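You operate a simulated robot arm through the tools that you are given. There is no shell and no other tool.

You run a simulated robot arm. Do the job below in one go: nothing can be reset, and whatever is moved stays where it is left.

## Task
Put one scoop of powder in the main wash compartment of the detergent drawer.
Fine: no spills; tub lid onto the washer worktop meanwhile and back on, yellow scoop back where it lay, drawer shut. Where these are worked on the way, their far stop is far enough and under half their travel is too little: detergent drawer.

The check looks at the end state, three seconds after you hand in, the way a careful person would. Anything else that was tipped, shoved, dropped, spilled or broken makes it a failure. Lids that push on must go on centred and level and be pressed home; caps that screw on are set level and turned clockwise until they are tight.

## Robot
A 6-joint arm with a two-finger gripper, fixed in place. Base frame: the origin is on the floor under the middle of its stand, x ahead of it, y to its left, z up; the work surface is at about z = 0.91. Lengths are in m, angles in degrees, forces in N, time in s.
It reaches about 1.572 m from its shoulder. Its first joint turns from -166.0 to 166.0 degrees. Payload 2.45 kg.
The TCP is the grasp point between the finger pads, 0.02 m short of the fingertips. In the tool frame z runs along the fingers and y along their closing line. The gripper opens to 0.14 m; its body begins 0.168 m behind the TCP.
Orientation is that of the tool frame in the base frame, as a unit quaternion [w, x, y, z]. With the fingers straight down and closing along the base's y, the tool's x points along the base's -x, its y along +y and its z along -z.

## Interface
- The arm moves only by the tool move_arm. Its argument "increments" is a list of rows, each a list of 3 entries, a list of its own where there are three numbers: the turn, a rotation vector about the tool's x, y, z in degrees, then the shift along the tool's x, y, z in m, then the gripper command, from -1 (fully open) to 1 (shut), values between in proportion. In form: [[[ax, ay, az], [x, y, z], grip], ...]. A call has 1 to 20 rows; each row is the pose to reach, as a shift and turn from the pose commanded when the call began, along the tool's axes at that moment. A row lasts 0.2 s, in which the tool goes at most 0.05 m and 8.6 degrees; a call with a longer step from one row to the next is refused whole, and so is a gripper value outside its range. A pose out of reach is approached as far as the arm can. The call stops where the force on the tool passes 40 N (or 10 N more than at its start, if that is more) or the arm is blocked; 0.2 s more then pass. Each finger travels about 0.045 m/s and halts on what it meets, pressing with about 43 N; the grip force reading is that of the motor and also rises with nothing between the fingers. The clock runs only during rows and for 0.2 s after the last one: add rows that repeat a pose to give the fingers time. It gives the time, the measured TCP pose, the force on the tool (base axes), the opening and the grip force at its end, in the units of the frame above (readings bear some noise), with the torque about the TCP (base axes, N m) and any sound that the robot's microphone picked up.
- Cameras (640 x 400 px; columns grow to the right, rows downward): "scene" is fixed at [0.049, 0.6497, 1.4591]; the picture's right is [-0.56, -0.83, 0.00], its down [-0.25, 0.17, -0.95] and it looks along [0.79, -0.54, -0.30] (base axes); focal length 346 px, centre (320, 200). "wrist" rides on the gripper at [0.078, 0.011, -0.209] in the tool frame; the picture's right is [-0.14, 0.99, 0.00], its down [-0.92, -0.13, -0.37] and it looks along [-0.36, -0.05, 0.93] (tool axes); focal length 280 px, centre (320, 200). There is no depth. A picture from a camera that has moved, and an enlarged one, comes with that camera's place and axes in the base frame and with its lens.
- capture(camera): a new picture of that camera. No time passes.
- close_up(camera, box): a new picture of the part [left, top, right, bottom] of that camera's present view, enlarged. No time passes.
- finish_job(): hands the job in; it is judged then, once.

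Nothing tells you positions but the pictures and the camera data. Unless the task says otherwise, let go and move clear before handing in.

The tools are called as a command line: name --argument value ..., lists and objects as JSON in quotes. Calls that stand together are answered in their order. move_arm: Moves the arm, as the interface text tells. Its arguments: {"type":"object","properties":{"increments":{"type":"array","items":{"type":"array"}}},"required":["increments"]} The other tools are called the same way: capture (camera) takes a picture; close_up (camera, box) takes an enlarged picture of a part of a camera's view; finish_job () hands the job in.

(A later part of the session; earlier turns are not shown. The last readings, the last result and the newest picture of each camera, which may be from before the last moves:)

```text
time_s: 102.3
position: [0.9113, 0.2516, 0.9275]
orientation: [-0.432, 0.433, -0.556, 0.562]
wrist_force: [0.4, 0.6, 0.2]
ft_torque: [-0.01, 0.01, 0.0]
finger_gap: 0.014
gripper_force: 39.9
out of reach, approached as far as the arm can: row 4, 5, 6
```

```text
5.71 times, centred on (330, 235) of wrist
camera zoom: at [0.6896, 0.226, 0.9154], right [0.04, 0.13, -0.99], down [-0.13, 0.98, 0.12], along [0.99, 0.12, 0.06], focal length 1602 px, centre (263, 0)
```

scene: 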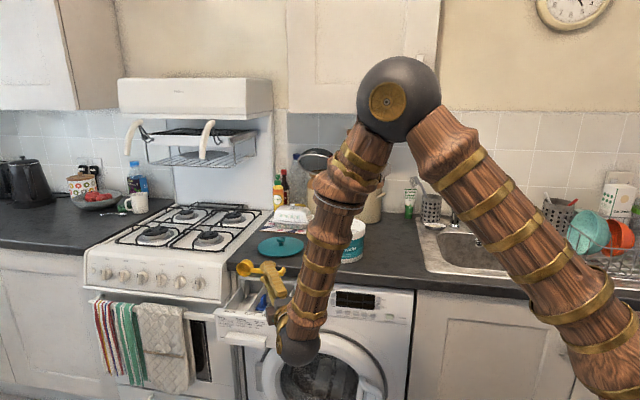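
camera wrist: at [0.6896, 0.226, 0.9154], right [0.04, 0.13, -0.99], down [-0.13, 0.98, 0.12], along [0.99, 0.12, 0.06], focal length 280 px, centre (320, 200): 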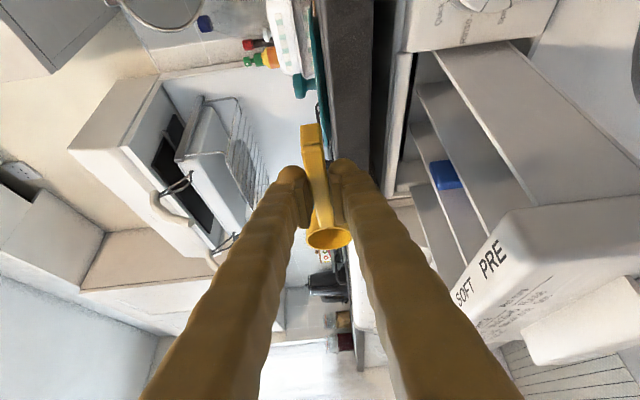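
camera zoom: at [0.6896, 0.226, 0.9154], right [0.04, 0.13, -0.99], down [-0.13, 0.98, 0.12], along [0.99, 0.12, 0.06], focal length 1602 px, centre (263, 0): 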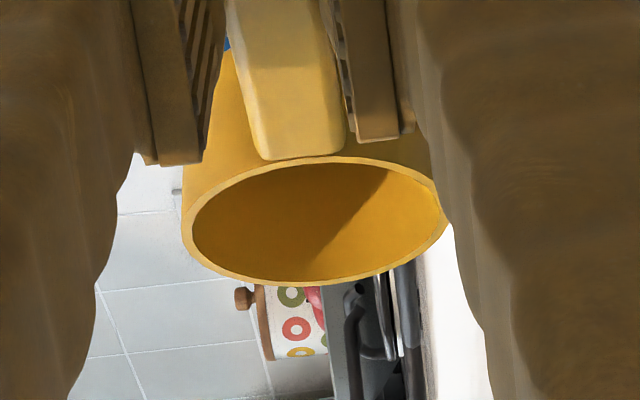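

The cup is completely empty. I'll raise the scoop straight up, then roll back to level and look down into the drawer.

move_arm --increments '[[[0, 0, 0], [0, -0.02, 0], 1], [[0, 0, 0], [0, -0.05, 0], 1], [[0, 0, 0], [0, -0.085, 0], 1], [[0, 0, 0], [0, -0.12, 0], 1], [[-6.9, 0, 4.05], [0, -0.12, 0], 1], [[-13.8, 0, 8.1], [0, -0.12, 0], 1], [[-20.7, 0, 12.1], [0, -0.12, 0], 1], [[-27.6, 0, 16.2], [0, -0.12, 0], 1], [[-34.5, 0, 20.2], [0, -0.12, 0], 1], [[-41.4, 0, 24.3], [0, -0.12, 0], 1], [[-48.3, 0, 28.3], [0, -0.12, 0], 1], [[-55.2, 0, 32.4], [0, -0.12, 0], 1], [[-62.1, 0, 36.4], [0, -0.12, 0], 1], [[-69, 0, 40.5], [0, -0.12, 0], 1], [[-77.6, 0, 45.5], [0, -0.12, 0], 1], [[-77.6, 0, 45.5], [0, -0.12, 0], 1]]'

capture --camera "wrist"

capture --camera "scene"

close_up --camera "scene" --box '[205, 260, 305, 350]'

```text
refused: row 15 steps farther than a row can; nothing moved
```

```text
taken
camera wrist: at [0.6896, 0.226, 0.9154], right [0.04, 0.13, -0.99], down [-0.13, 0.98, 0.12], along [0.99, 0.12, 0.06], focal length 280 px, centre (320, 200)
```

wrist: 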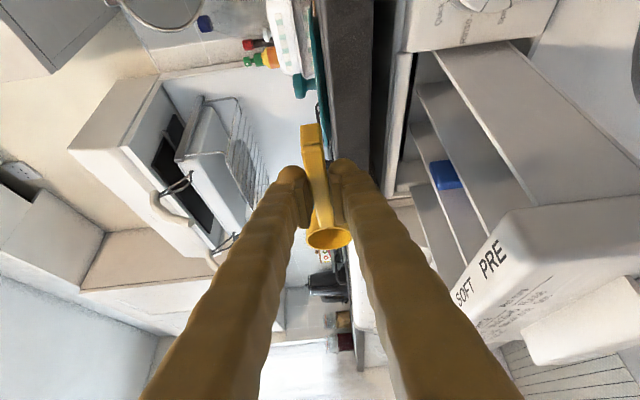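

```text
taken
```

scene: 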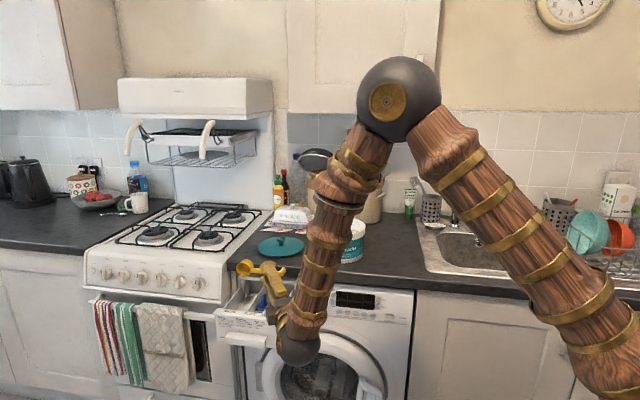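

```text
4.44 times, centred on (255, 305) of scene
camera zoom: at [0.049, 0.6497, 1.4591], right [-0.56, -0.83, 0.0], down [-0.25, 0.17, -0.95], along [0.79, -0.54, -0.3], focal length 1536 px, centre (609, -267)
```

zoom: 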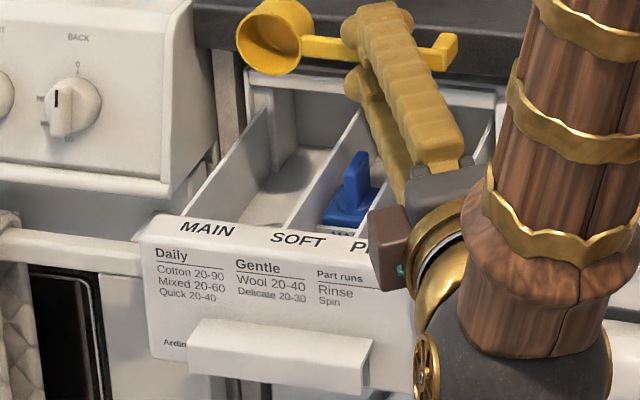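

The last rotation step was slightly too big, so that call was refused. I'm sending it again with an extra row.

move_arm --increments '[[[0, 0, 0], [0, -0.02, 0], 1], [[0, 0, 0], [0, -0.05, 0], 1], [[0, 0, 0], [0, -0.085, 0], 1], [[0, 0, 0], [0, -0.12, 0], 1], [[-6.5, 0, 3.8], [0, -0.12, 0], 1], [[-13, 0, 7.6], [0, -0.12, 0], 1], [[-19.5, 0, 11.4], [0, -0.12, 0], 1], [[-26, 0, 15.2], [0, -0.12, 0], 1], [[-32.5, 0, 19], [0, -0.12, 0], 1], [[-39, 0, 22.9], [0, -0.12, 0], 1], [[-45.5, 0, 26.7], [0, -0.12, 0], 1], [[-52, 0, 30.5], [0, -0.12, 0], 1], [[-58.5, 0, 34.3], [0, -0.12, 0], 1], [[-65, 0, 38.1], [0, -0.12, 0], 1], [[-71.5, 0, 41.9], [0, -0.12, 0], 1], [[-77.6, 0, 45.5], [0, -0.12, 0], 1], [[-77.6, 0, 45.5], [0, -0.12, 0], 1]]'

capture --camera "wrist"

capture --camera "scene"

close_up --camera "scene" --box '[205, 260, 305, 350]'

```text
time_s: 106.0
position: [0.9129, 0.252, 1.0484]
orientation: [0.243, -0.371, 0.891, 0.098]
wrist_force: [-0.2, 0.1, -1.1]
ft_torque: [-0.04, 0.02, 0.0]
finger_gap: 0.0141
gripper_force: 40.3
```

```text
taken
camera wrist: at [0.7803, 0.1354, 1.1886], right [-0.62, 0.78, 0.06], down [0.52, 0.34, 0.78], along [0.59, 0.52, -0.62], focal length 280 px, centre (320, 200)
```

wrist: 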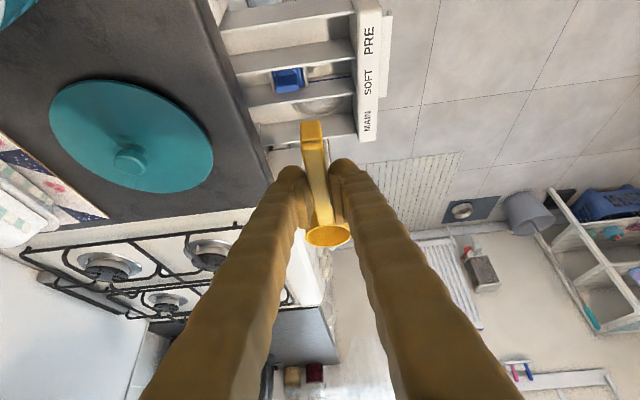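

```text
taken
```

scene: 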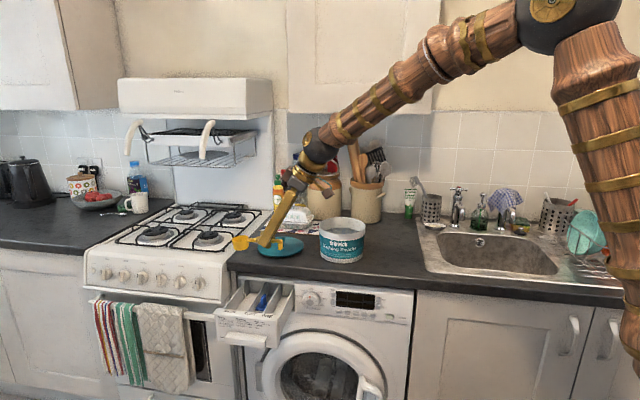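

```text
4.44 times, centred on (255, 305) of scene
camera zoom: at [0.049, 0.6497, 1.4591], right [-0.56, -0.83, 0.0], down [-0.25, 0.17, -0.95], along [0.79, -0.54, -0.3], focal length 1536 px, centre (609, -267)
```

zoom: 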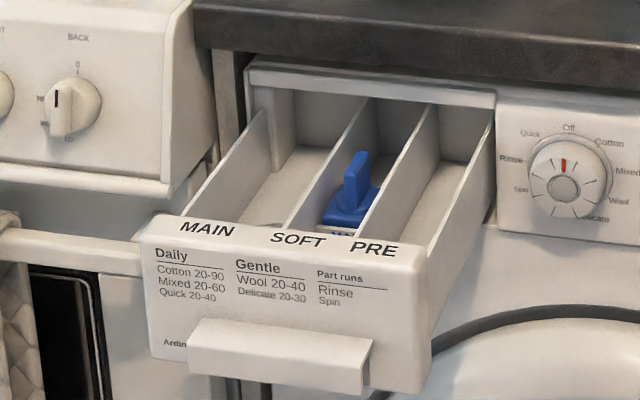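

There's something pale in the MAIN compartment just behind the scoop. I'll zoom in on that with the wrist camera.

close_up --camera "wrist" --box '[215, 0, 395, 160]'

close_up --camera "wrist" --box '[240, 70, 400, 160]'

```text
2.50 times, centred on (305, 80) of wrist
camera zoom: at [0.7803, 0.1354, 1.1886], right [-0.62, 0.78, 0.06], down [0.52, 0.34, 0.78], along [0.59, 0.52, -0.62], focal length 701 px, centre (358, 500)
```

zoom: 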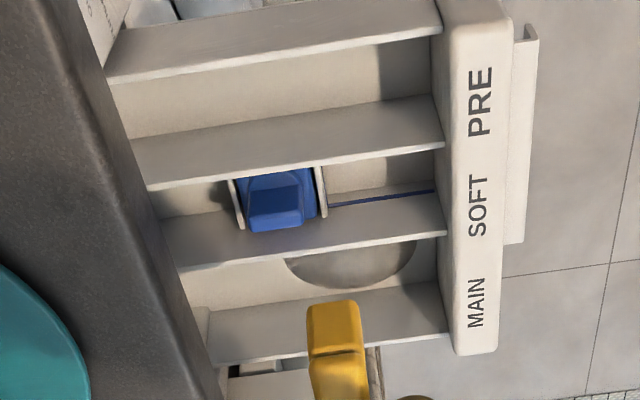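

```text
4.00 times, centred on (320, 115) of wrist
camera zoom: at [0.7803, 0.1354, 1.1886], right [-0.62, 0.78, 0.06], down [0.52, 0.34, 0.78], along [0.59, 0.52, -0.62], focal length 1122 px, centre (320, 540)
```

zoom: 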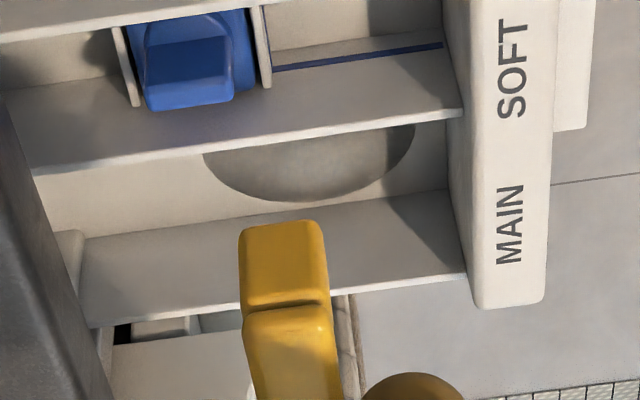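

The powder sits as a neat mound in MAIN, with nothing on the dividers or outside. Before returning the scoop, I'll check whether it has slipped in the grip.

close_up --camera "wrist" --box '[295, 210, 365, 260]'

close_up --camera "wrist" --box '[270, 100, 370, 200]'

close_up --camera "scene" --box '[220, 215, 300, 265]'

```text
8.00 times, centred on (330, 235) of wrist
camera zoom: at [0.7803, 0.1354, 1.1886], right [-0.62, 0.78, 0.06], down [0.52, 0.34, 0.78], along [0.59, 0.52, -0.62], focal length 2243 px, centre (240, -80)
```

zoom: 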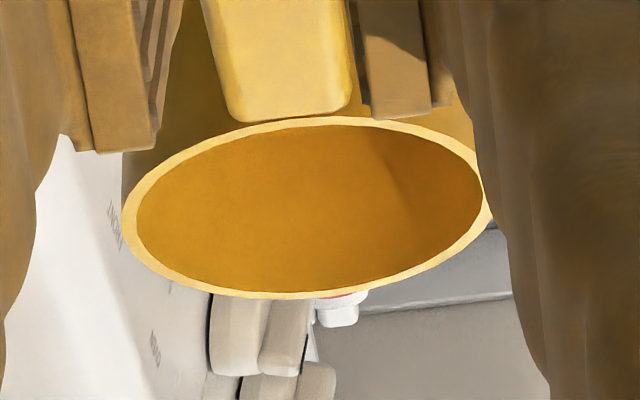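

```text
4.00 times, centred on (320, 150) of wrist
camera zoom: at [0.7803, 0.1354, 1.1886], right [-0.62, 0.78, 0.06], down [0.52, 0.34, 0.78], along [0.59, 0.52, -0.62], focal length 1122 px, centre (320, 400)
```

zoom: 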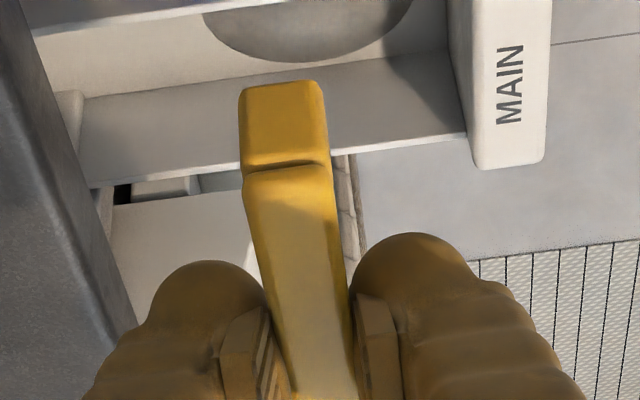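

```text
8.00 times, centred on (260, 240) of scene
camera zoom: at [0.049, 0.6497, 1.4591], right [-0.56, -0.83, 0.0], down [-0.25, 0.17, -0.95], along [0.79, -0.54, -0.3], focal length 2765 px, centre (800, -120)
```

zoom: 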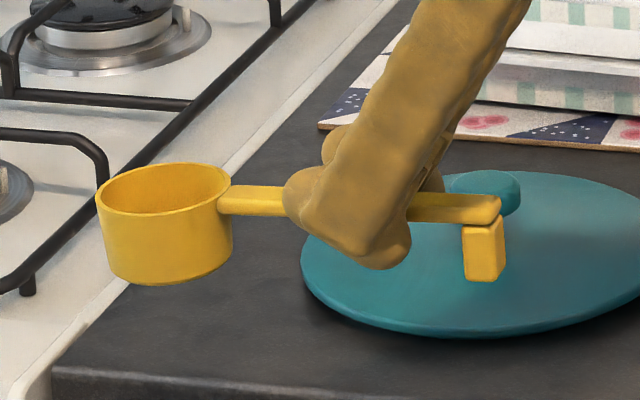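

The scoop has slid about 2 cm along the handle in the grip, with the cup now about 65 mm from the TCP. I'll allow for that when putting it back. First I'll carry it up and over toward its original spot.

move_arm --increments '[[[0, 0, 0], [-0.0182, -0.0003, -0.031], 1], [[0, 0, 0], [-0.0365, -0.0006, -0.062], 1], [[0, 0, 0], [-0.0093, -0.0128, -0.0779], 1], [[0, 0, 0], [0.018, -0.025, -0.0938], 1], [[0, 0, 0], [0.0452, -0.0372, -0.1097], 1], [[0, 0, 0], [0.0725, -0.0494, -0.1256], 1], [[0, 0, 0], [0.0997, -0.0616, -0.1415], 1], [[0, 0, 0], [0.127, -0.0738, -0.1575], 1], [[0, 0, 0], [0.1542, -0.0859, -0.1734], 1], [[0, 0, 0], [0.1815, -0.0981, -0.1893], 1], [[0, 0, 0], [0.2087, -0.1103, -0.2052], 1], [[0, 0, 0], [0.236, -0.1225, -0.2211], 1], [[0, 0, 0], [0.2632, -0.1347, -0.237], 1], [[0, 0, 0], [0.2904, -0.1469, -0.2529], 1], [[0, 0, 0], [0.2904, -0.1469, -0.2529], 1]]'

capture --camera "scene"

close_up --camera "scene" --box '[205, 250, 305, 350]'

```text
time_s: 109.2
position: [0.7474, -0.12, 1.119]
orientation: [0.243, -0.372, 0.891, 0.097]
wrist_force: [0.0, 0.1, -0.1]
ft_torque: [0.03, -0.01, 0.03]
finger_gap: 0.0136
gripper_force: 40.6
```

```text
taken
```

scene: 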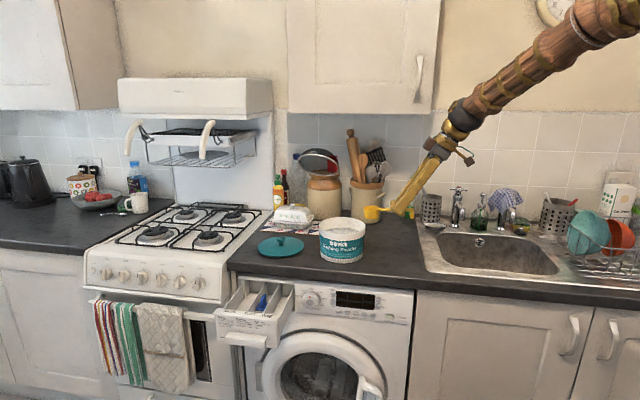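

```text
4.00 times, centred on (255, 300) of scene
camera zoom: at [0.049, 0.6497, 1.4591], right [-0.56, -0.83, 0.0], down [-0.25, 0.17, -0.95], along [0.79, -0.54, -0.3], focal length 1383 px, centre (580, -200)
```

zoom: 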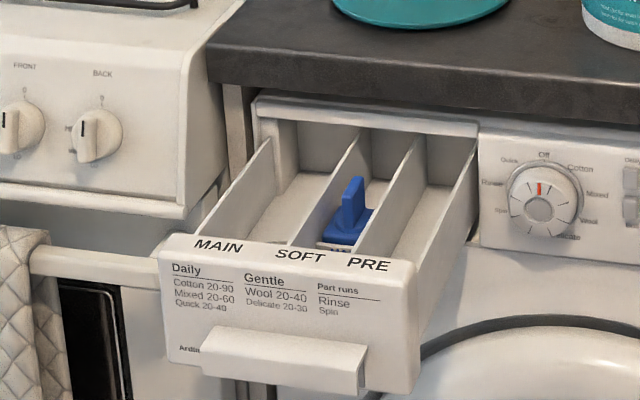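

Carry done with no incident. I'll double-check the tub's position, then turn the scoop back to its original heading.

close_up --camera "scene" --box '[310, 195, 400, 265]'

move_arm --increments '[[[4.29, 0, 7.31], [0, 0, 0], 1], [[8.58, 0, 14.62], [0, 0, 0], 1], [[12.87, 0, 21.93], [0, 0, 0], 1], [[17.16, 0, 29.24], [0, 0, 0], 1], [[21.45, 0, 36.55], [0, 0, 0], 1], [[25.74, 0, 43.86], [0, 0, 0], 1], [[30.03, 0, 51.17], [0, 0, 0], 1], [[34.32, 0, 58.48], [0, 0, 0], 1], [[38.61, 0, 65.79], [0, 0, 0], 1], [[42.9, 0, 73.1], [0, 0, 0], 1], [[42.9, 0, 73.1], [0, 0, 0], 1]]'

capture --camera "wrist"

close_up --camera "scene" --box '[350, 180, 430, 290]'

```text
5.71 times, centred on (355, 230) of scene
camera zoom: at [0.049, 0.6497, 1.4591], right [-0.56, -0.83, 0.0], down [-0.25, 0.17, -0.95], along [0.79, -0.54, -0.3], focal length 1975 px, centre (120, 29)
```

zoom: 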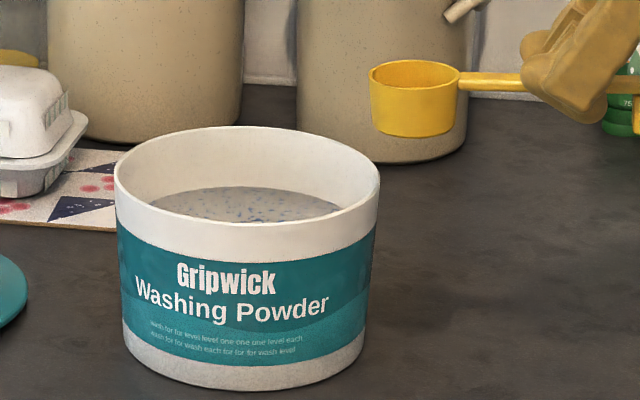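

```text
time_s: 111.5
position: [0.7472, -0.12, 1.1209]
orientation: [0.25, 0.326, 0.907, -0.091]
wrist_force: [0.7, 0.6, 0.1]
ft_torque: [0.02, 0.01, 0.0]
finger_gap: 0.0137
gripper_force: 40.4
```

```text
taken
camera wrist: at [0.6204, -0.0017, 1.2603], right [0.72, 0.69, 0.07], down [0.38, -0.48, 0.79], along [0.58, -0.55, -0.61], focal length 280 px, centre (320, 200)
```

wrist: 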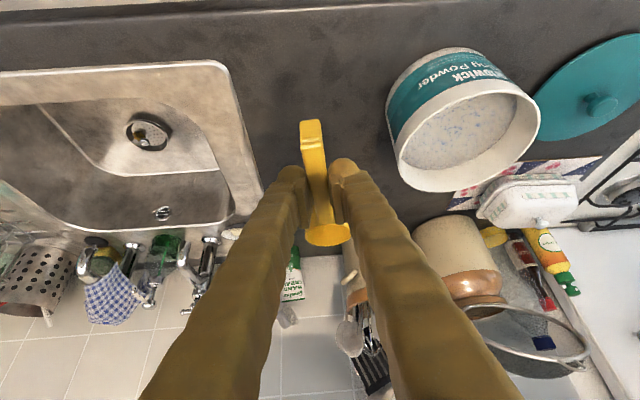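

```text
3.64 times, centred on (390, 235) of scene
camera zoom: at [0.049, 0.6497, 1.4591], right [-0.56, -0.83, 0.0], down [-0.25, 0.17, -0.95], along [0.79, -0.54, -0.3], focal length 1257 px, centre (66, 73)
```

zoom: 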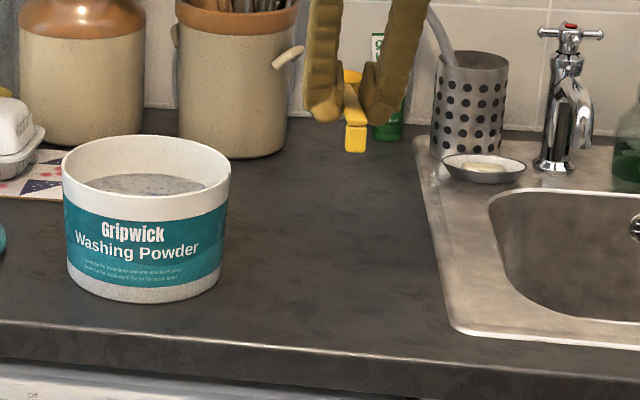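

The tub shifted about 7 mm toward the sink while I was lifting the scoop out; I'll account for that when refitting the lid. The scoop is back at its original heading, so I'll measure where the cup sits relative to the tool.

close_up --camera "wrist" --box '[270, 100, 370, 260]'

close_up --camera "scene" --box '[370, 180, 420, 230]'

```text
2.50 times, centred on (320, 180) of wrist
camera zoom: at [0.6204, -0.0017, 1.2603], right [0.72, 0.69, 0.07], down [0.38, -0.48, 0.79], along [0.58, -0.55, -0.61], focal length 701 px, centre (320, 250)
```

zoom: 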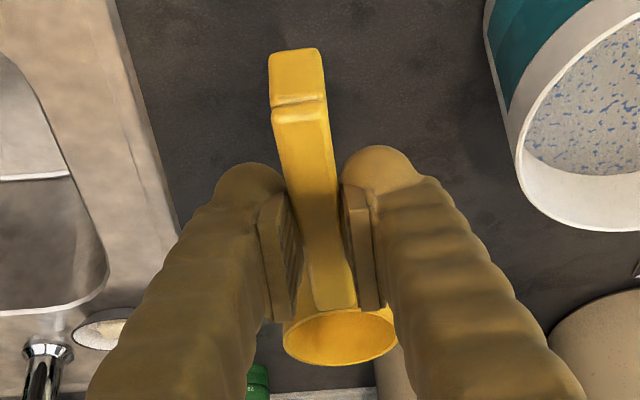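

```text
8.00 times, centred on (395, 205) of scene
camera zoom: at [0.049, 0.6497, 1.4591], right [-0.56, -0.83, 0.0], down [-0.25, 0.17, -0.95], along [0.79, -0.54, -0.3], focal length 2765 px, centre (-280, 160)
```

zoom: 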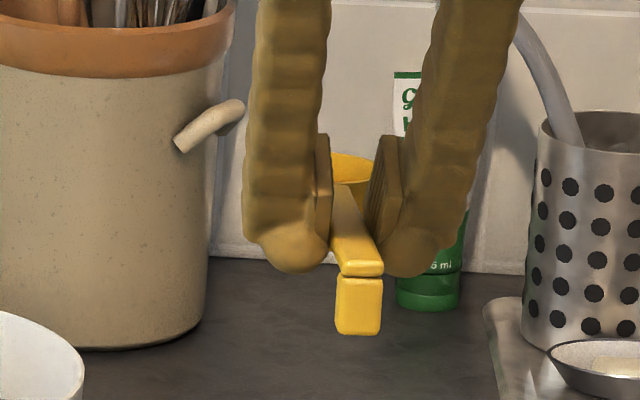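

After working through the pictures, the scoop has tipped about 3° cup-down and slid about 12 mm in the grip. I'll level it by -3.3°, line the cup up with its original spot, and descend to just above the worktop.

move_arm --increments '[[[0, -1.6, 0], [0.0003, 0.0012, 0], 1], [[0, -3.3, 0], [0.0006, 0.0023, -0.0003], 1], [[0, -3.3, 0], [0.0145, 0.0023, 0.0229], 1], [[0, -3.3, 0], [0.0284, 0.0024, 0.0461], 1], [[0, -3.3, 0], [0.0422, 0.0024, 0.0694], 1], [[0, -3.3, 0], [0.0561, 0.0025, 0.0926], 1], [[0, -3.3, 0], [0.07, 0.0025, 0.1158], 1], [[0, -3.3, 0], [0.0785, 0.0026, 0.13], 1], [[0, -3.3, 0], [0.0816, 0.0026, 0.1352], 1], [[0, -3.3, 0], [0.0816, 0.0026, 0.1352], 1]]'

capture --camera "wrist"

close_up --camera "scene" --box '[370, 235, 420, 285]'

```text
time_s: 113.8
position: [0.7487, -0.1175, 0.9612]
orientation: [0.276, 0.324, 0.899, -0.1]
wrist_force: [1.0, 0.6, -0.7]
ft_torque: [0.06, 0.02, 0.0]
finger_gap: 0.014
gripper_force: 39.8
```

```text
taken
camera wrist: at [0.6152, 0.005, 1.0901], right [0.72, 0.69, 0.08], down [0.35, -0.45, 0.82], along [0.6, -0.57, -0.56], focal length 280 px, centre (320, 200)
```

wrist: 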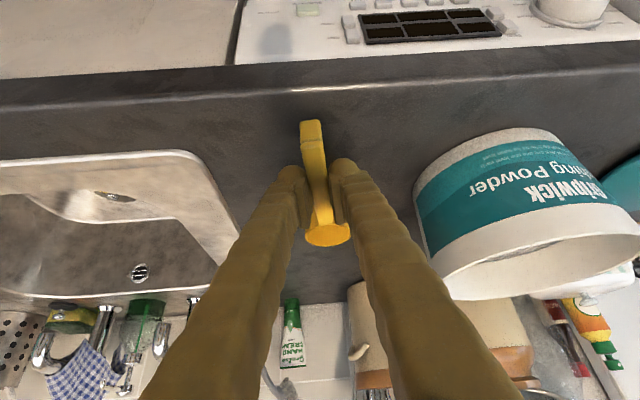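

```text
8.00 times, centred on (395, 260) of scene
camera zoom: at [0.049, 0.6497, 1.4591], right [-0.56, -0.83, 0.0], down [-0.25, 0.17, -0.95], along [0.79, -0.54, -0.3], focal length 2765 px, centre (-280, -280)
```

zoom: 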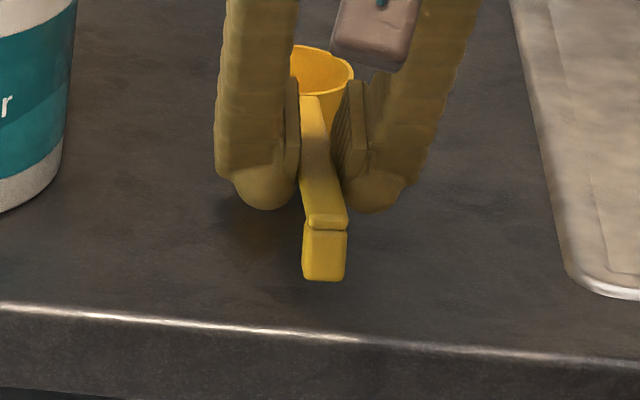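

The cup and handle line up with the original picture apart from about 15 mm height and about 3 mm sideways. I'll correct that and lower slowly to contact.

move_arm --increments '[[[0, 0, 0], [0.0015, 0.0015, 0.0024], 1], [[0, 0, 0], [0.0031, 0.003, 0.0051], 1], [[0, 0, 0], [0.0046, 0.003, 0.0077], 1], [[0, 0, 0], [0.0062, 0.003, 0.0103], 1], [[0, 0, 0], [0.0062, 0.003, 0.0103], 1]]'

close_up --camera "scene" --box '[370, 235, 420, 285]'

```text
time_s: 115.0
position: [0.7506, -0.1155, 0.9495]
orientation: [0.276, 0.323, 0.9, -0.1]
wrist_force: [-0.3, 0.5, -0.5]
ft_torque: [-0.02, -0.01, -0.02]
finger_gap: 0.0135
gripper_force: 40.5
```

```text
8.00 times, centred on (395, 260) of scene
camera zoom: at [0.049, 0.6497, 1.4591], right [-0.56, -0.83, 0.0], down [-0.25, 0.17, -0.95], along [0.79, -0.54, -0.3], focal length 2765 px, centre (-280, -280)
```

zoom: 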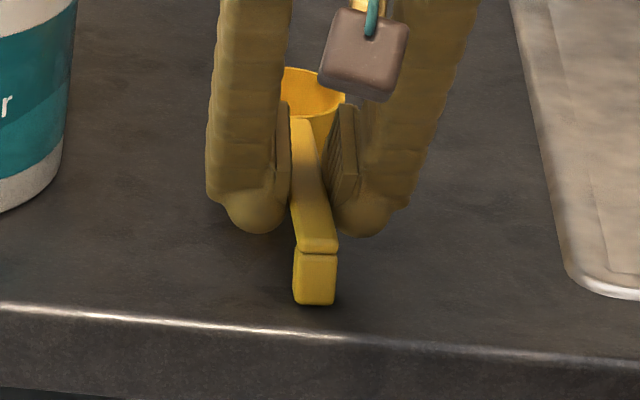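

Nearly down. I'll nudge 2 mm back sideways and lower the last few millimetres gently.

move_arm --increments '[[[0, 0, 0], [0.0008, -0.001, 0.0013], 1], [[0, 0, 0], [0.0015, -0.002, 0.0026], 1], [[0, 0, 0], [0.0021, -0.002, 0.0035], 1], [[0, 0, 0], [0.0021, -0.002, 0.0035], 1]]'

close_up --camera "scene" --box '[370, 235, 420, 285]'

```text
time_s: 116.0
position: [0.7505, -0.1179, 0.9469]
orientation: [0.277, 0.324, 0.899, -0.1]
wrist_force: [4.9, -0.8, 30.8]
ft_torque: [0.05, 0.01, -0.01]
finger_gap: 0.0138
gripper_force: 40.3
```

```text
8.00 times, centred on (395, 260) of scene
camera zoom: at [0.049, 0.6497, 1.4591], right [-0.56, -0.83, 0.0], down [-0.25, 0.17, -0.95], along [0.79, -0.54, -0.3], focal length 2765 px, centre (-280, -280)
```

zoom: 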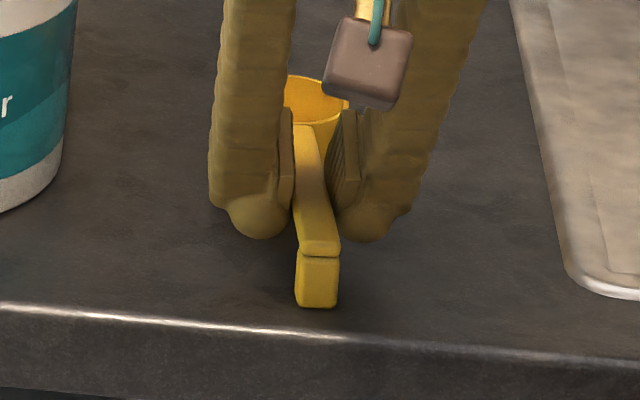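

The cup is back at its original spot in the picture and touching down. The foot end is still about 4 mm high. I'll ease the pressure, tip the handle down 2°, and release.

move_arm --increments '[[[0, -1, 0], [-0.0005, 0, -0.0008], 1], [[0, -2, 0], [-0.0005, 0, -0.0008], 1], [[0, -2, 0], [-0.0005, 0, -0.0008], 1]]'

close_up --camera "scene" --box '[370, 235, 420, 285]'

```text
time_s: 116.8
position: [0.7496, -0.1172, 0.9464]
orientation: [0.292, 0.322, 0.894, -0.107]
wrist_force: [3.4, 0.3, 21.0]
ft_torque: [0.51, 0.58, -0.06]
finger_gap: 0.0137
gripper_force: 39.9
```

```text
8.00 times, centred on (395, 260) of scene
camera zoom: at [0.049, 0.6497, 1.4591], right [-0.56, -0.83, 0.0], down [-0.25, 0.17, -0.95], along [0.79, -0.54, -0.3], focal length 2765 px, centre (-280, -280)
```

zoom: 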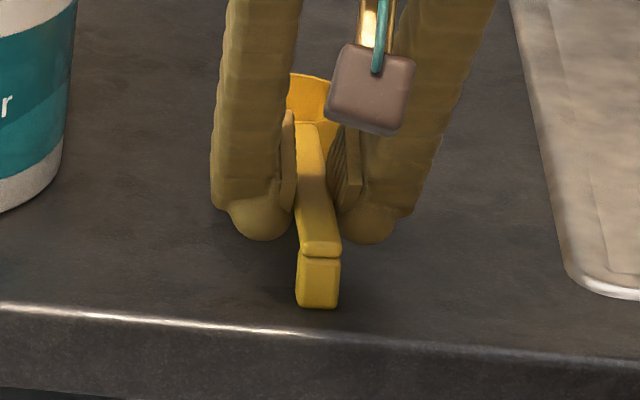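

Both the cup and foot are touching now, but the picture shows the scoop about 9 mm too far back. I'll lift it slightly, bring it forward 8 mm, and set it down again.

move_arm --increments '[[[0, 0, 0], [-0.0015, 0, -0.002], 1], [[0, 0, 0], [-0.003, 0, -0.004], 1], [[0, 0, 0], [0.0002, 0.0003, -0.0064], 1], [[0, 0, 0], [0.0034, 0.0007, -0.0087], 1], [[0, 0, 0], [0.0034, 0.0007, -0.0087], 1], [[0, 0, 0], [0.0043, 0.0007, -0.0075], 1], [[0, 0, 0], [0.0053, 0.0007, -0.0062], 1], [[0, 0, 0], [0.0053, 0.0007, -0.0062], 1]]'

close_up --camera "scene" --box '[370, 235, 420, 285]'

```text
time_s: 118.5
position: [0.7451, -0.1108, 0.948]
orientation: [0.292, 0.322, 0.894, -0.105]
wrist_force: [0.8, -0.8, 0.4]
ft_torque: [0.02, 0.03, 0.0]
finger_gap: 0.0139
gripper_force: 40.7
```

```text
8.00 times, centred on (395, 260) of scene
camera zoom: at [0.049, 0.6497, 1.4591], right [-0.56, -0.83, 0.0], down [-0.25, 0.17, -0.95], along [0.79, -0.54, -0.3], focal length 2765 px, centre (-280, -280)
```

zoom: 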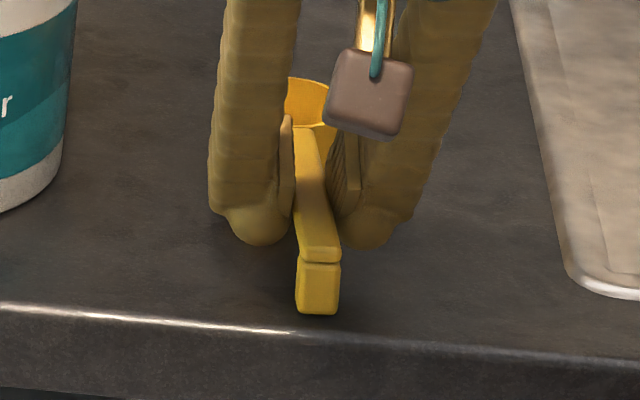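

Almost exactly matching the original picture. I'll lower the last 1.5 mm and release.

move_arm --increments '[[[0, 0, 0], [0.0005, 0, 0.0006], 1], [[0, 0, 0], [0.0009, 0, 0.0012], 1], [[0, 0, 0], [0.0009, 0, 0.0012], 1]]'

close_up --camera "scene" --box '[370, 235, 420, 285]'

```text
time_s: 119.3
position: [0.7446, -0.1118, 0.9469]
orientation: [0.292, 0.323, 0.894, -0.106]
wrist_force: [-0.9, -0.2, -0.4]
ft_torque: [0.02, 0.02, 0.01]
finger_gap: 0.0136
gripper_force: 40.4
```

```text
8.00 times, centred on (395, 260) of scene
camera zoom: at [0.049, 0.6497, 1.4591], right [-0.56, -0.83, 0.0], down [-0.25, 0.17, -0.95], along [0.79, -0.54, -0.3], focal length 2765 px, centre (-280, -280)
```

zoom: 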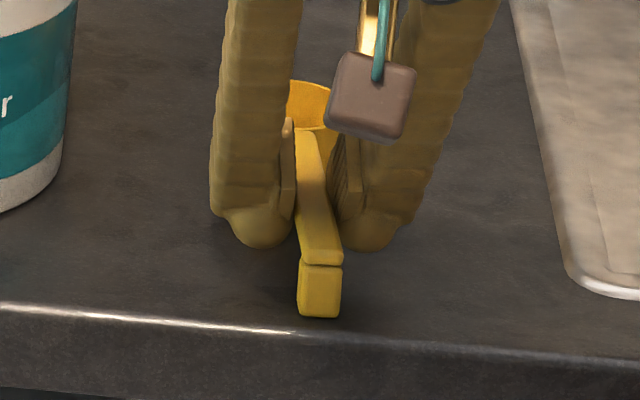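

It now matches the original within a pixel or two. One more millimetre for contact, then release.

move_arm --increments '[[[0, 0, 0], [0.0005, 0, 0.0006], 1], [[0, 0, 0], [0.0007, 0, 0.0009], 1], [[0, 0, 0], [0.0007, 0, 0.0009], 1]]'

```text
time_s: 120.2
position: [0.7448, -0.1117, 0.9465]
orientation: [0.293, 0.322, 0.894, -0.106]
wrist_force: [0.9, -2.3, 15.1]
ft_torque: [0.35, 0.49, 0.03]
finger_gap: 0.0137
gripper_force: 40.3
```

Contact confirmed. I'll open the fingers gently and rise straight up.

move_arm --increments '[[[0, 0, 0], [0, 0, 0], 0.85], [[0, 0, 0], [0, 0, 0], 0.7], [[0, 0, 0], [0, 0, 0], 0.5], [[0, 0, 0], [0, 0, 0], 0.3], [[0, 0, 0], [0, 0, 0], 0.3], [[0, 0, 0], [-0.0059, 0, -0.0081], 0.3], [[0, 0, 0], [-0.0177, 0, -0.0242], 0.3], [[0, 0, 0], [-0.0355, 0, -0.0484], 0.3], [[0, 0, 0], [-0.0591, 0, -0.0806], 0.2], [[0, 0, 0], [-0.0827, 0, -0.1128], 0.0], [[0, 0, 0], [-0.1064, 0, -0.145], 0.0]]'

close_up --camera "scene" --box '[370, 235, 420, 285]'

capture --camera "scene"

```text
time_s: 122.5
position: [0.7442, -0.1124, 1.1267]
orientation: [0.291, 0.323, 0.894, -0.106]
wrist_force: [1.1, 0.6, 0.0]
ft_torque: [0.0, -0.02, -0.01]
finger_gap: 0.0698
gripper_force: 0.1
```

```text
8.00 times, centred on (395, 260) of scene
camera zoom: at [0.049, 0.6497, 1.4591], right [-0.56, -0.83, 0.0], down [-0.25, 0.17, -0.95], along [0.79, -0.54, -0.3], focal length 2765 px, centre (-280, -280)
```

zoom: 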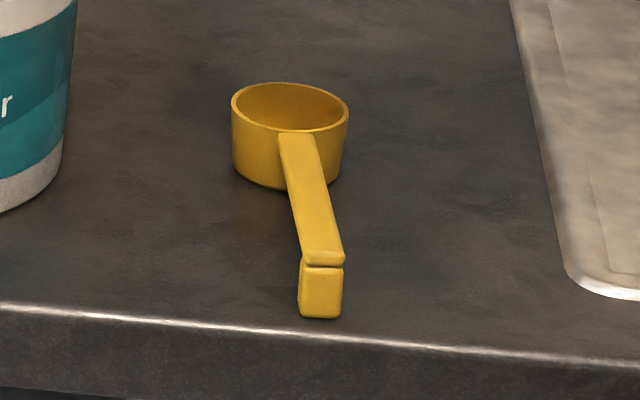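

```text
taken
```

scene: 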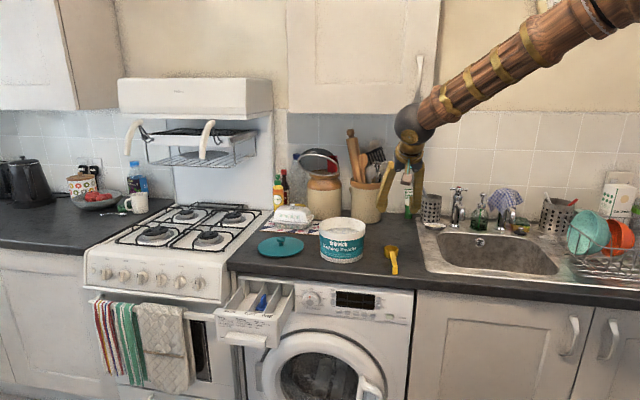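

The scoop is back where it lay, matching the original picture almost exactly. I'll straighten the tool to vertical and turn it for the lid, going over the drawer first to inspect the powder.

move_arm --increments '[[[0, 7.2, 0], [-0.012, 0, -0.016], 0], [[0, 14.4, 0], [-0.024, 0, -0.032], 0], [[0, 21.6, 0], [-0.036, 0, -0.048], 0], [[0, 28.8, 0], [-0.047, 0, -0.064], 0], [[0, 36.1, 0], [-0.059, 0, -0.08], 0], [[0, 36.1, 0], [-0.059, 0, -0.08], 0]]'

capture --camera "wrist"

```text
time_s: 124.0
position: [0.7467, -0.1107, 1.2231]
orientation: [0.0, 0.34, 0.941, -0.001]
wrist_force: [1.1, -0.1, -0.8]
ft_torque: [-0.04, 0.01, 0.0]
finger_gap: 0.0697
gripper_force: 0.1
```

```text
taken
camera wrist: at [0.6924, -0.0549, 1.4341], right [0.74, 0.67, 0.0], down [0.63, -0.69, 0.37], along [0.25, -0.27, -0.93], focal length 280 px, centre (320, 200)
```

wrist: 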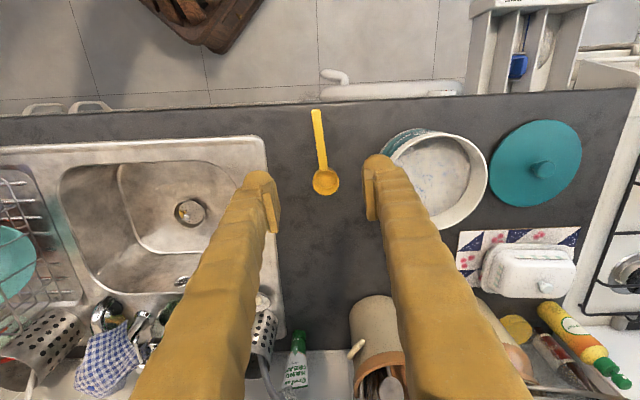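

Now I'll turn and move to above the lid, where the drawer will also be in view.

move_arm --increments '[[[0, 0, -8.4], [-0.011, 0.0389, 0], -0.1], [[0, 0, -16.8], [-0.022, 0.0777, 0], -0.2], [[0, 0, -25.3], [-0.0329, 0.1166, 0], -0.3], [[0, 0, -33.7], [-0.0438, 0.1554, 0], -0.3], [[0, 0, -42.1], [-0.0548, 0.1943, 0], -0.3], [[0, 0, -50.5], [-0.0657, 0.2332, 0.005], -0.3], [[0, 0, -58.9], [-0.0767, 0.272, 0.01], -0.3], [[0, 0, -67.4], [-0.0876, 0.3109, 0.015], -0.3], [[0, 0, -75.8], [-0.0986, 0.3497, 0.02], -0.3], [[0, 0, -84.2], [-0.1095, 0.3886, 0.02], -0.3], [[0, 0, -84.2], [-0.1095, 0.3886, 0.02], -0.3]]'

capture --camera "wrist"

close_up --camera "wrist" --box '[380, 60, 490, 190]'

close_up --camera "wrist" --box '[240, 80, 400, 220]'

```text
time_s: 126.3
position: [1.0765, 0.1141, 1.2036]
orientation: [0.0, -0.38, 0.925, -0.001]
wrist_force: [0.0, 0.4, 0.9]
ft_torque: [0.0, -0.01, 0.01]
finger_gap: 0.0911
gripper_force: 0.1
```

```text
taken
camera wrist: at [1.0127, 0.0656, 1.4138], right [-0.6, 0.8, 0.0], down [0.75, 0.56, 0.37], along [0.3, 0.22, -0.93], focal length 280 px, centre (320, 200)
```

wrist: 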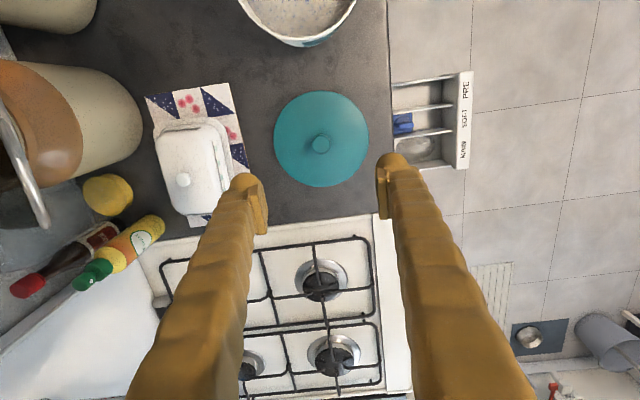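

```text
3.08 times, centred on (435, 125) of wrist
camera zoom: at [1.0127, 0.0656, 1.4138], right [-0.6, 0.8, 0.0], down [0.75, 0.56, 0.37], along [0.3, 0.22, -0.93], focal length 863 px, centre (-34, 431)
```

zoom: 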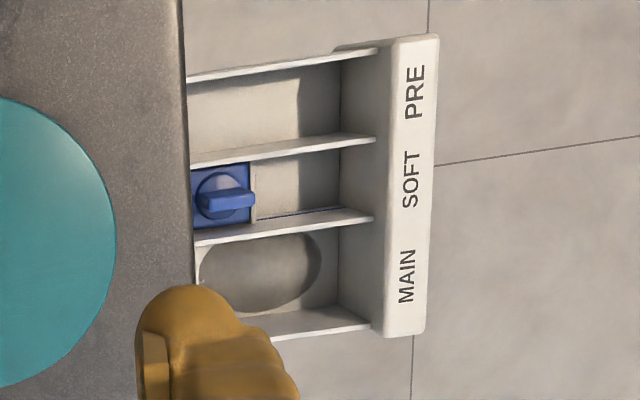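

```text
2.86 times, centred on (320, 150) of wrist
camera zoom: at [1.0127, 0.0656, 1.4138], right [-0.6, 0.8, 0.0], down [0.75, 0.56, 0.37], along [0.3, 0.22, -0.93], focal length 801 px, centre (320, 343)
```

zoom: 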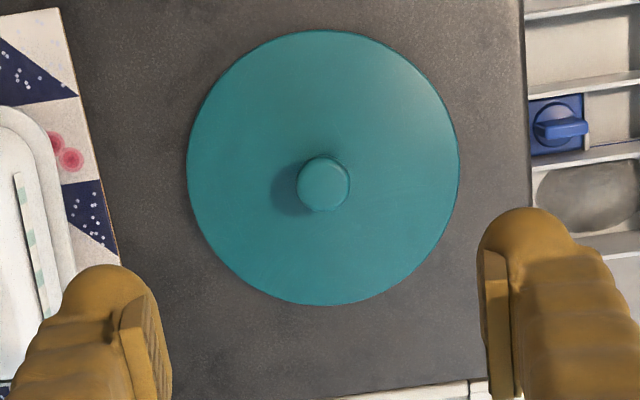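

All the powder sits inside MAIN. The lid's knob is nearly under the tool, so I'll descend over it with the fingers half open.

move_arm --increments '[[[0, 0, 0], [-0.001, 0, 0.04], -0.2], [[0, 0, 0], [-0.002, 0, 0.08], 0], [[0, 0, 0], [-0.0034, 0, 0.12], 0], [[0, 0, 0], [-0.0034, 0, 0.16], 0], [[0, 0, 0], [-0.0034, 0, 0.195], 0], [[0, 0, 0], [-0.0034, 0, 0.22], 0], [[0, 0, 0], [-0.0034, 0, 0.235], 0], [[0, 0, 0], [-0.0034, 0, 0.235], 0]]'

capture --camera "wrist"

close_up --camera "scene" --box '[230, 200, 330, 270]'

```text
time_s: 128.2
position: [1.08, 0.1185, 0.9695]
orientation: [-0.001, -0.378, 0.926, -0.001]
wrist_force: [0.1, 0.8, -0.2]
ft_torque: [0.0, -0.01, 0.01]
finger_gap: 0.0699
gripper_force: 0.1
```

```text
taken
camera wrist: at [1.0158, 0.0705, 1.1791], right [-0.6, 0.8, 0.0], down [0.75, 0.56, 0.37], along [0.3, 0.22, -0.93], focal length 280 px, centre (320, 200)
```

wrist: 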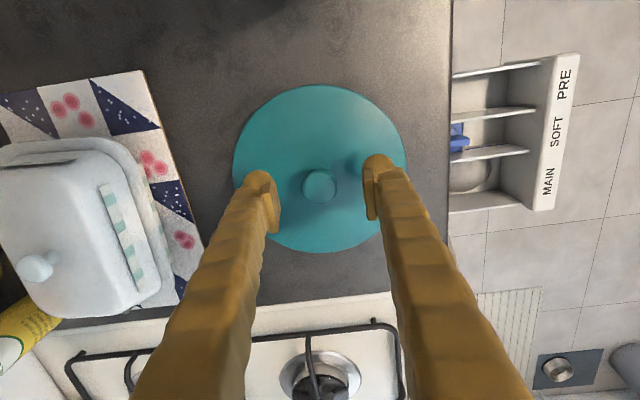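

```text
5.71 times, centred on (280, 235) of scene
camera zoom: at [0.049, 0.6497, 1.4591], right [-0.56, -0.83, 0.0], down [-0.25, 0.17, -0.95], along [0.79, -0.54, -0.3], focal length 1975 px, centre (549, 0)
```

zoom: 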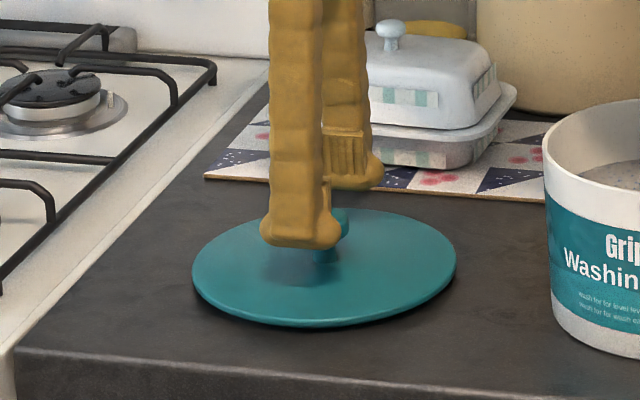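

The knob is centred between the fingers. I'll descend the last ~24 mm and close on it.

move_arm --increments '[[[0, 0, 0], [0, 0, 0.008], 0], [[0, 0, 0], [0, 0, 0.016], 0], [[0, 0, 0], [0, 0, 0.0235], 0], [[0, 0, 0], [0, 0, 0.0235], 0.2], [[0, 0, 0], [0, 0, 0.0235], 0.4], [[0, 0, 0], [0, 0, 0.0235], 0.6], [[0, 0, 0], [0, 0, 0.0235], 0.8], [[0, 0, 0], [0, 0, 0.0235], 1], [[0, 0, 0], [0, 0, 0.0235], 1]]'

close_up --camera "scene" --box '[230, 200, 330, 270]'

```text
time_s: 130.2
position: [1.0799, 0.1194, 0.9458]
orientation: [-0.001, -0.379, 0.926, -0.001]
wrist_force: [-0.6, 0.5, -0.9]
ft_torque: [0.01, 0.0, -0.01]
finger_gap: 0.0267
gripper_force: 43.1
```

```text
5.71 times, centred on (280, 235) of scene
camera zoom: at [0.049, 0.6497, 1.4591], right [-0.56, -0.83, 0.0], down [-0.25, 0.17, -0.95], along [0.79, -0.54, -0.3], focal length 1975 px, centre (549, 0)
```

zoom: 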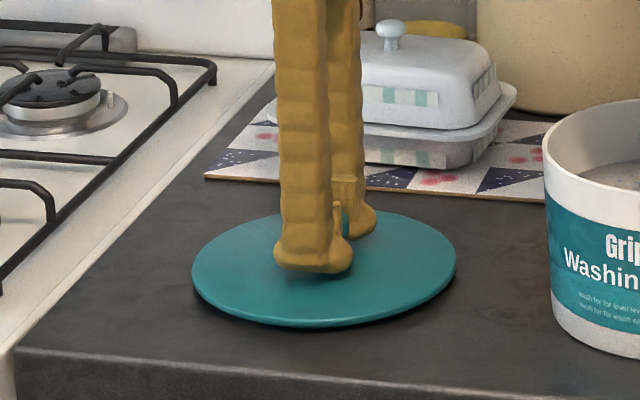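

The lid's knob is gripped. I'll lift it and move out in front of the counter so I can see the tub's present position clearly before refitting.

move_arm --increments '[[[0, 0, 0], [0, 0, -0.01], 1], [[0, 0, 0], [0, 0, -0.03], 1], [[0, 0, 0], [0, 0, -0.07], 1], [[0, 0, 0], [0, 0, -0.11], 1], [[0, 0, 0], [0, 0, -0.15], 1], [[0, 0, 0], [0, 0, -0.19], 1], [[0, 0, 0], [0, 0, -0.23], 1], [[0, 0, 0], [0.02, 0.02, -0.255], 1], [[0, 0, 0], [0.05, 0.05, -0.255], 1], [[0, 0, 0], [0.08, 0.08, -0.255], 1], [[0, 0, 0], [0.11, 0.11, -0.255], 1], [[0, 0, 0], [0.14, 0.14, -0.255], 1], [[0, 0, 0], [0.17, 0.17, -0.255], 1], [[0, 0, 0], [0.2, 0.2, -0.255], 1], [[0, 0, 0], [0.218, 0.229, -0.255], 1], [[0, 0, 0], [0.218, 0.229, -0.255], 1]]'

capture --camera "wrist"

capture --camera "scene"

```text
time_s: 133.6
position: [0.7655, 0.1302, 1.2012]
orientation: [-0.001, -0.378, 0.926, -0.001]
wrist_force: [0.7, -0.1, -0.9]
ft_torque: [0.03, 0.05, -0.02]
finger_gap: 0.0263
gripper_force: 43.6
```

```text
taken
camera wrist: at [0.7015, 0.0812, 1.4118], right [-0.6, 0.8, 0.0], down [0.75, 0.56, 0.37], along [0.3, 0.22, -0.93], focal length 280 px, centre (320, 200)
```

wrist: 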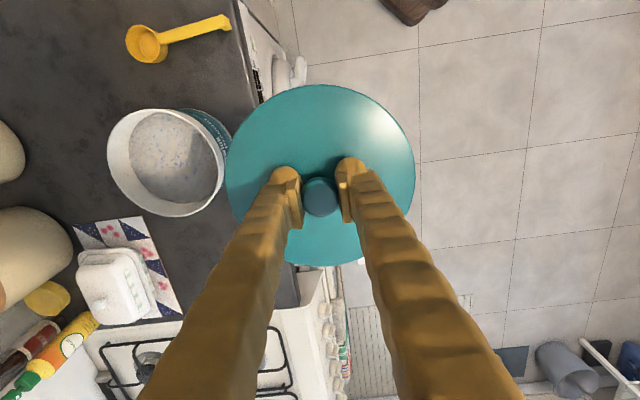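

```text
taken
```

scene: 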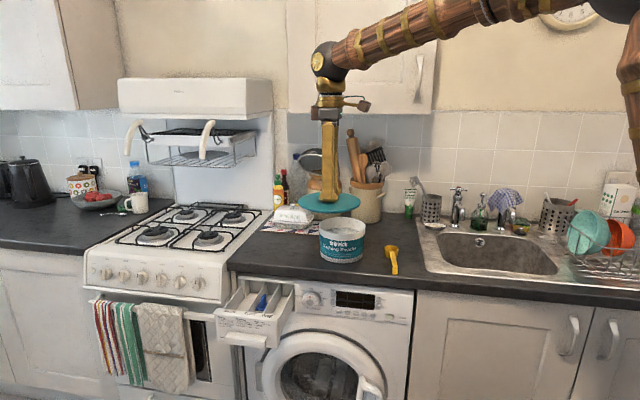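

The tub is clearly visible. I'll zoom in to measure its rim.

close_up --camera "wrist" --box '[90, 90, 250, 230]'

close_up --camera "scene" --box '[280, 170, 400, 270]'

```text
2.86 times, centred on (170, 160) of wrist
camera zoom: at [0.7015, 0.0812, 1.4118], right [-0.6, 0.8, 0.0], down [0.75, 0.56, 0.37], along [0.3, 0.22, -0.93], focal length 801 px, centre (749, 314)
```

zoom: 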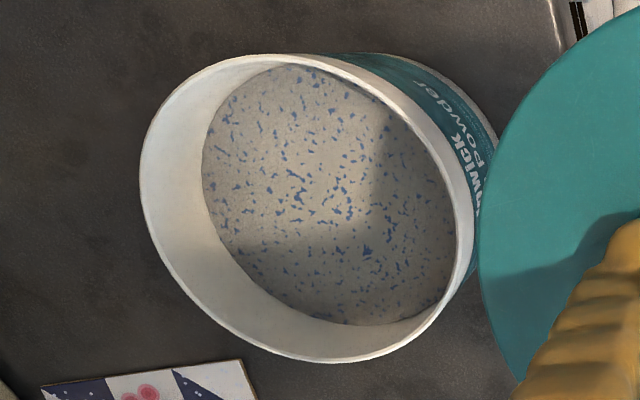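

```text
4.00 times, centred on (340, 220) of scene
camera zoom: at [0.049, 0.6497, 1.4591], right [-0.56, -0.83, 0.0], down [-0.25, 0.17, -0.95], along [0.79, -0.54, -0.3], focal length 1383 px, centre (240, 120)
```

zoom: 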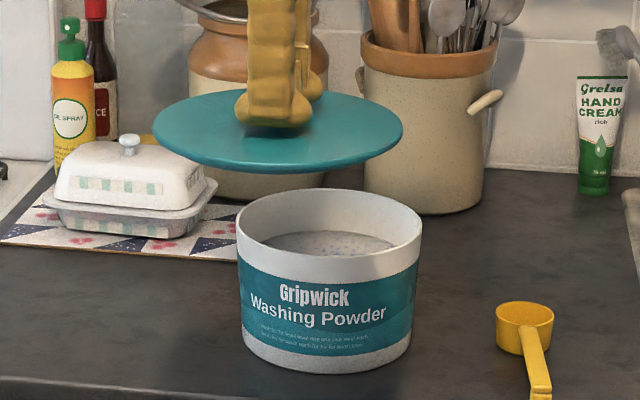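

From scene measurements, the tub now sits about 7 mm toward the sink, unchanged front-to-back. I'll bring the lid over that position, still well above the rim, and compare with my picture from when it was first lifted off.

move_arm --increments '[[[0, 0, 0], [0.002, -0.035, 0], 1], [[0, 0, 0], [0.004, -0.075, 0], 1], [[0, 0, 0], [0.006, -0.115, 0], 1], [[0, 0, 0], [0.008, -0.155, 0], 1], [[0, 0, 0], [0.01, -0.195, 0], 1], [[0, 0, 0], [0.0112, -0.2273, 0.01], 1], [[0, 0, 0], [0.0112, -0.2273, 0.045], 1], [[0, 0, 0], [0.0112, -0.2273, 0.08], 1], [[0, 0, 0], [0.0112, -0.2273, 0.11], 1], [[0, 0, 0], [0.0112, -0.2273, 0.128], 1], [[0, 0, 0], [0.0112, -0.2273, 0.128], 1]]'

close_up --camera "scene" --box '[290, 180, 390, 270]'

capture --camera "wrist"

```text
time_s: 135.9
position: [0.9135, -0.0391, 1.0721]
orientation: [-0.001, -0.379, 0.925, -0.001]
wrist_force: [-0.8, -0.9, -0.4]
ft_torque: [0.0, -0.02, -0.02]
finger_gap: 0.0261
gripper_force: 43.0
```

```text
4.44 times, centred on (340, 225) of scene
camera zoom: at [0.049, 0.6497, 1.4591], right [-0.56, -0.83, 0.0], down [-0.25, 0.17, -0.95], along [0.79, -0.54, -0.3], focal length 1536 px, centre (231, 89)
```

zoom: 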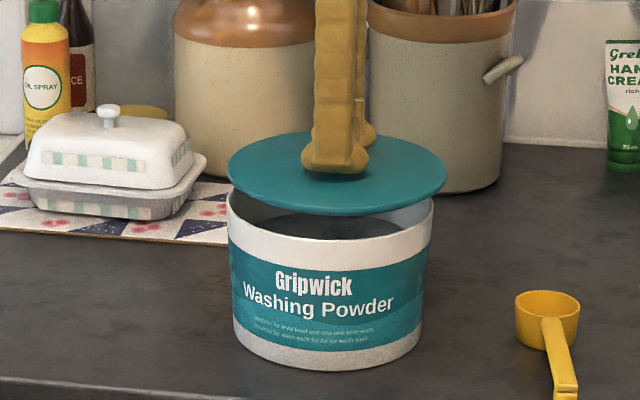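

```text
taken
camera wrist: at [0.8509, -0.0881, 1.2816], right [-0.6, 0.8, 0.0], down [0.75, 0.56, 0.37], along [0.3, 0.22, -0.93], focal length 280 px, centre (320, 200)
```

wrist: 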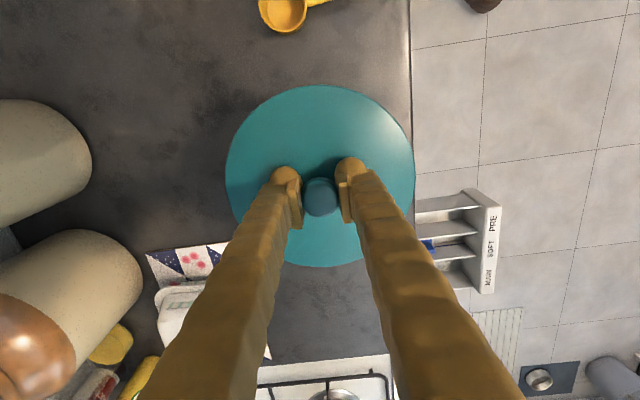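

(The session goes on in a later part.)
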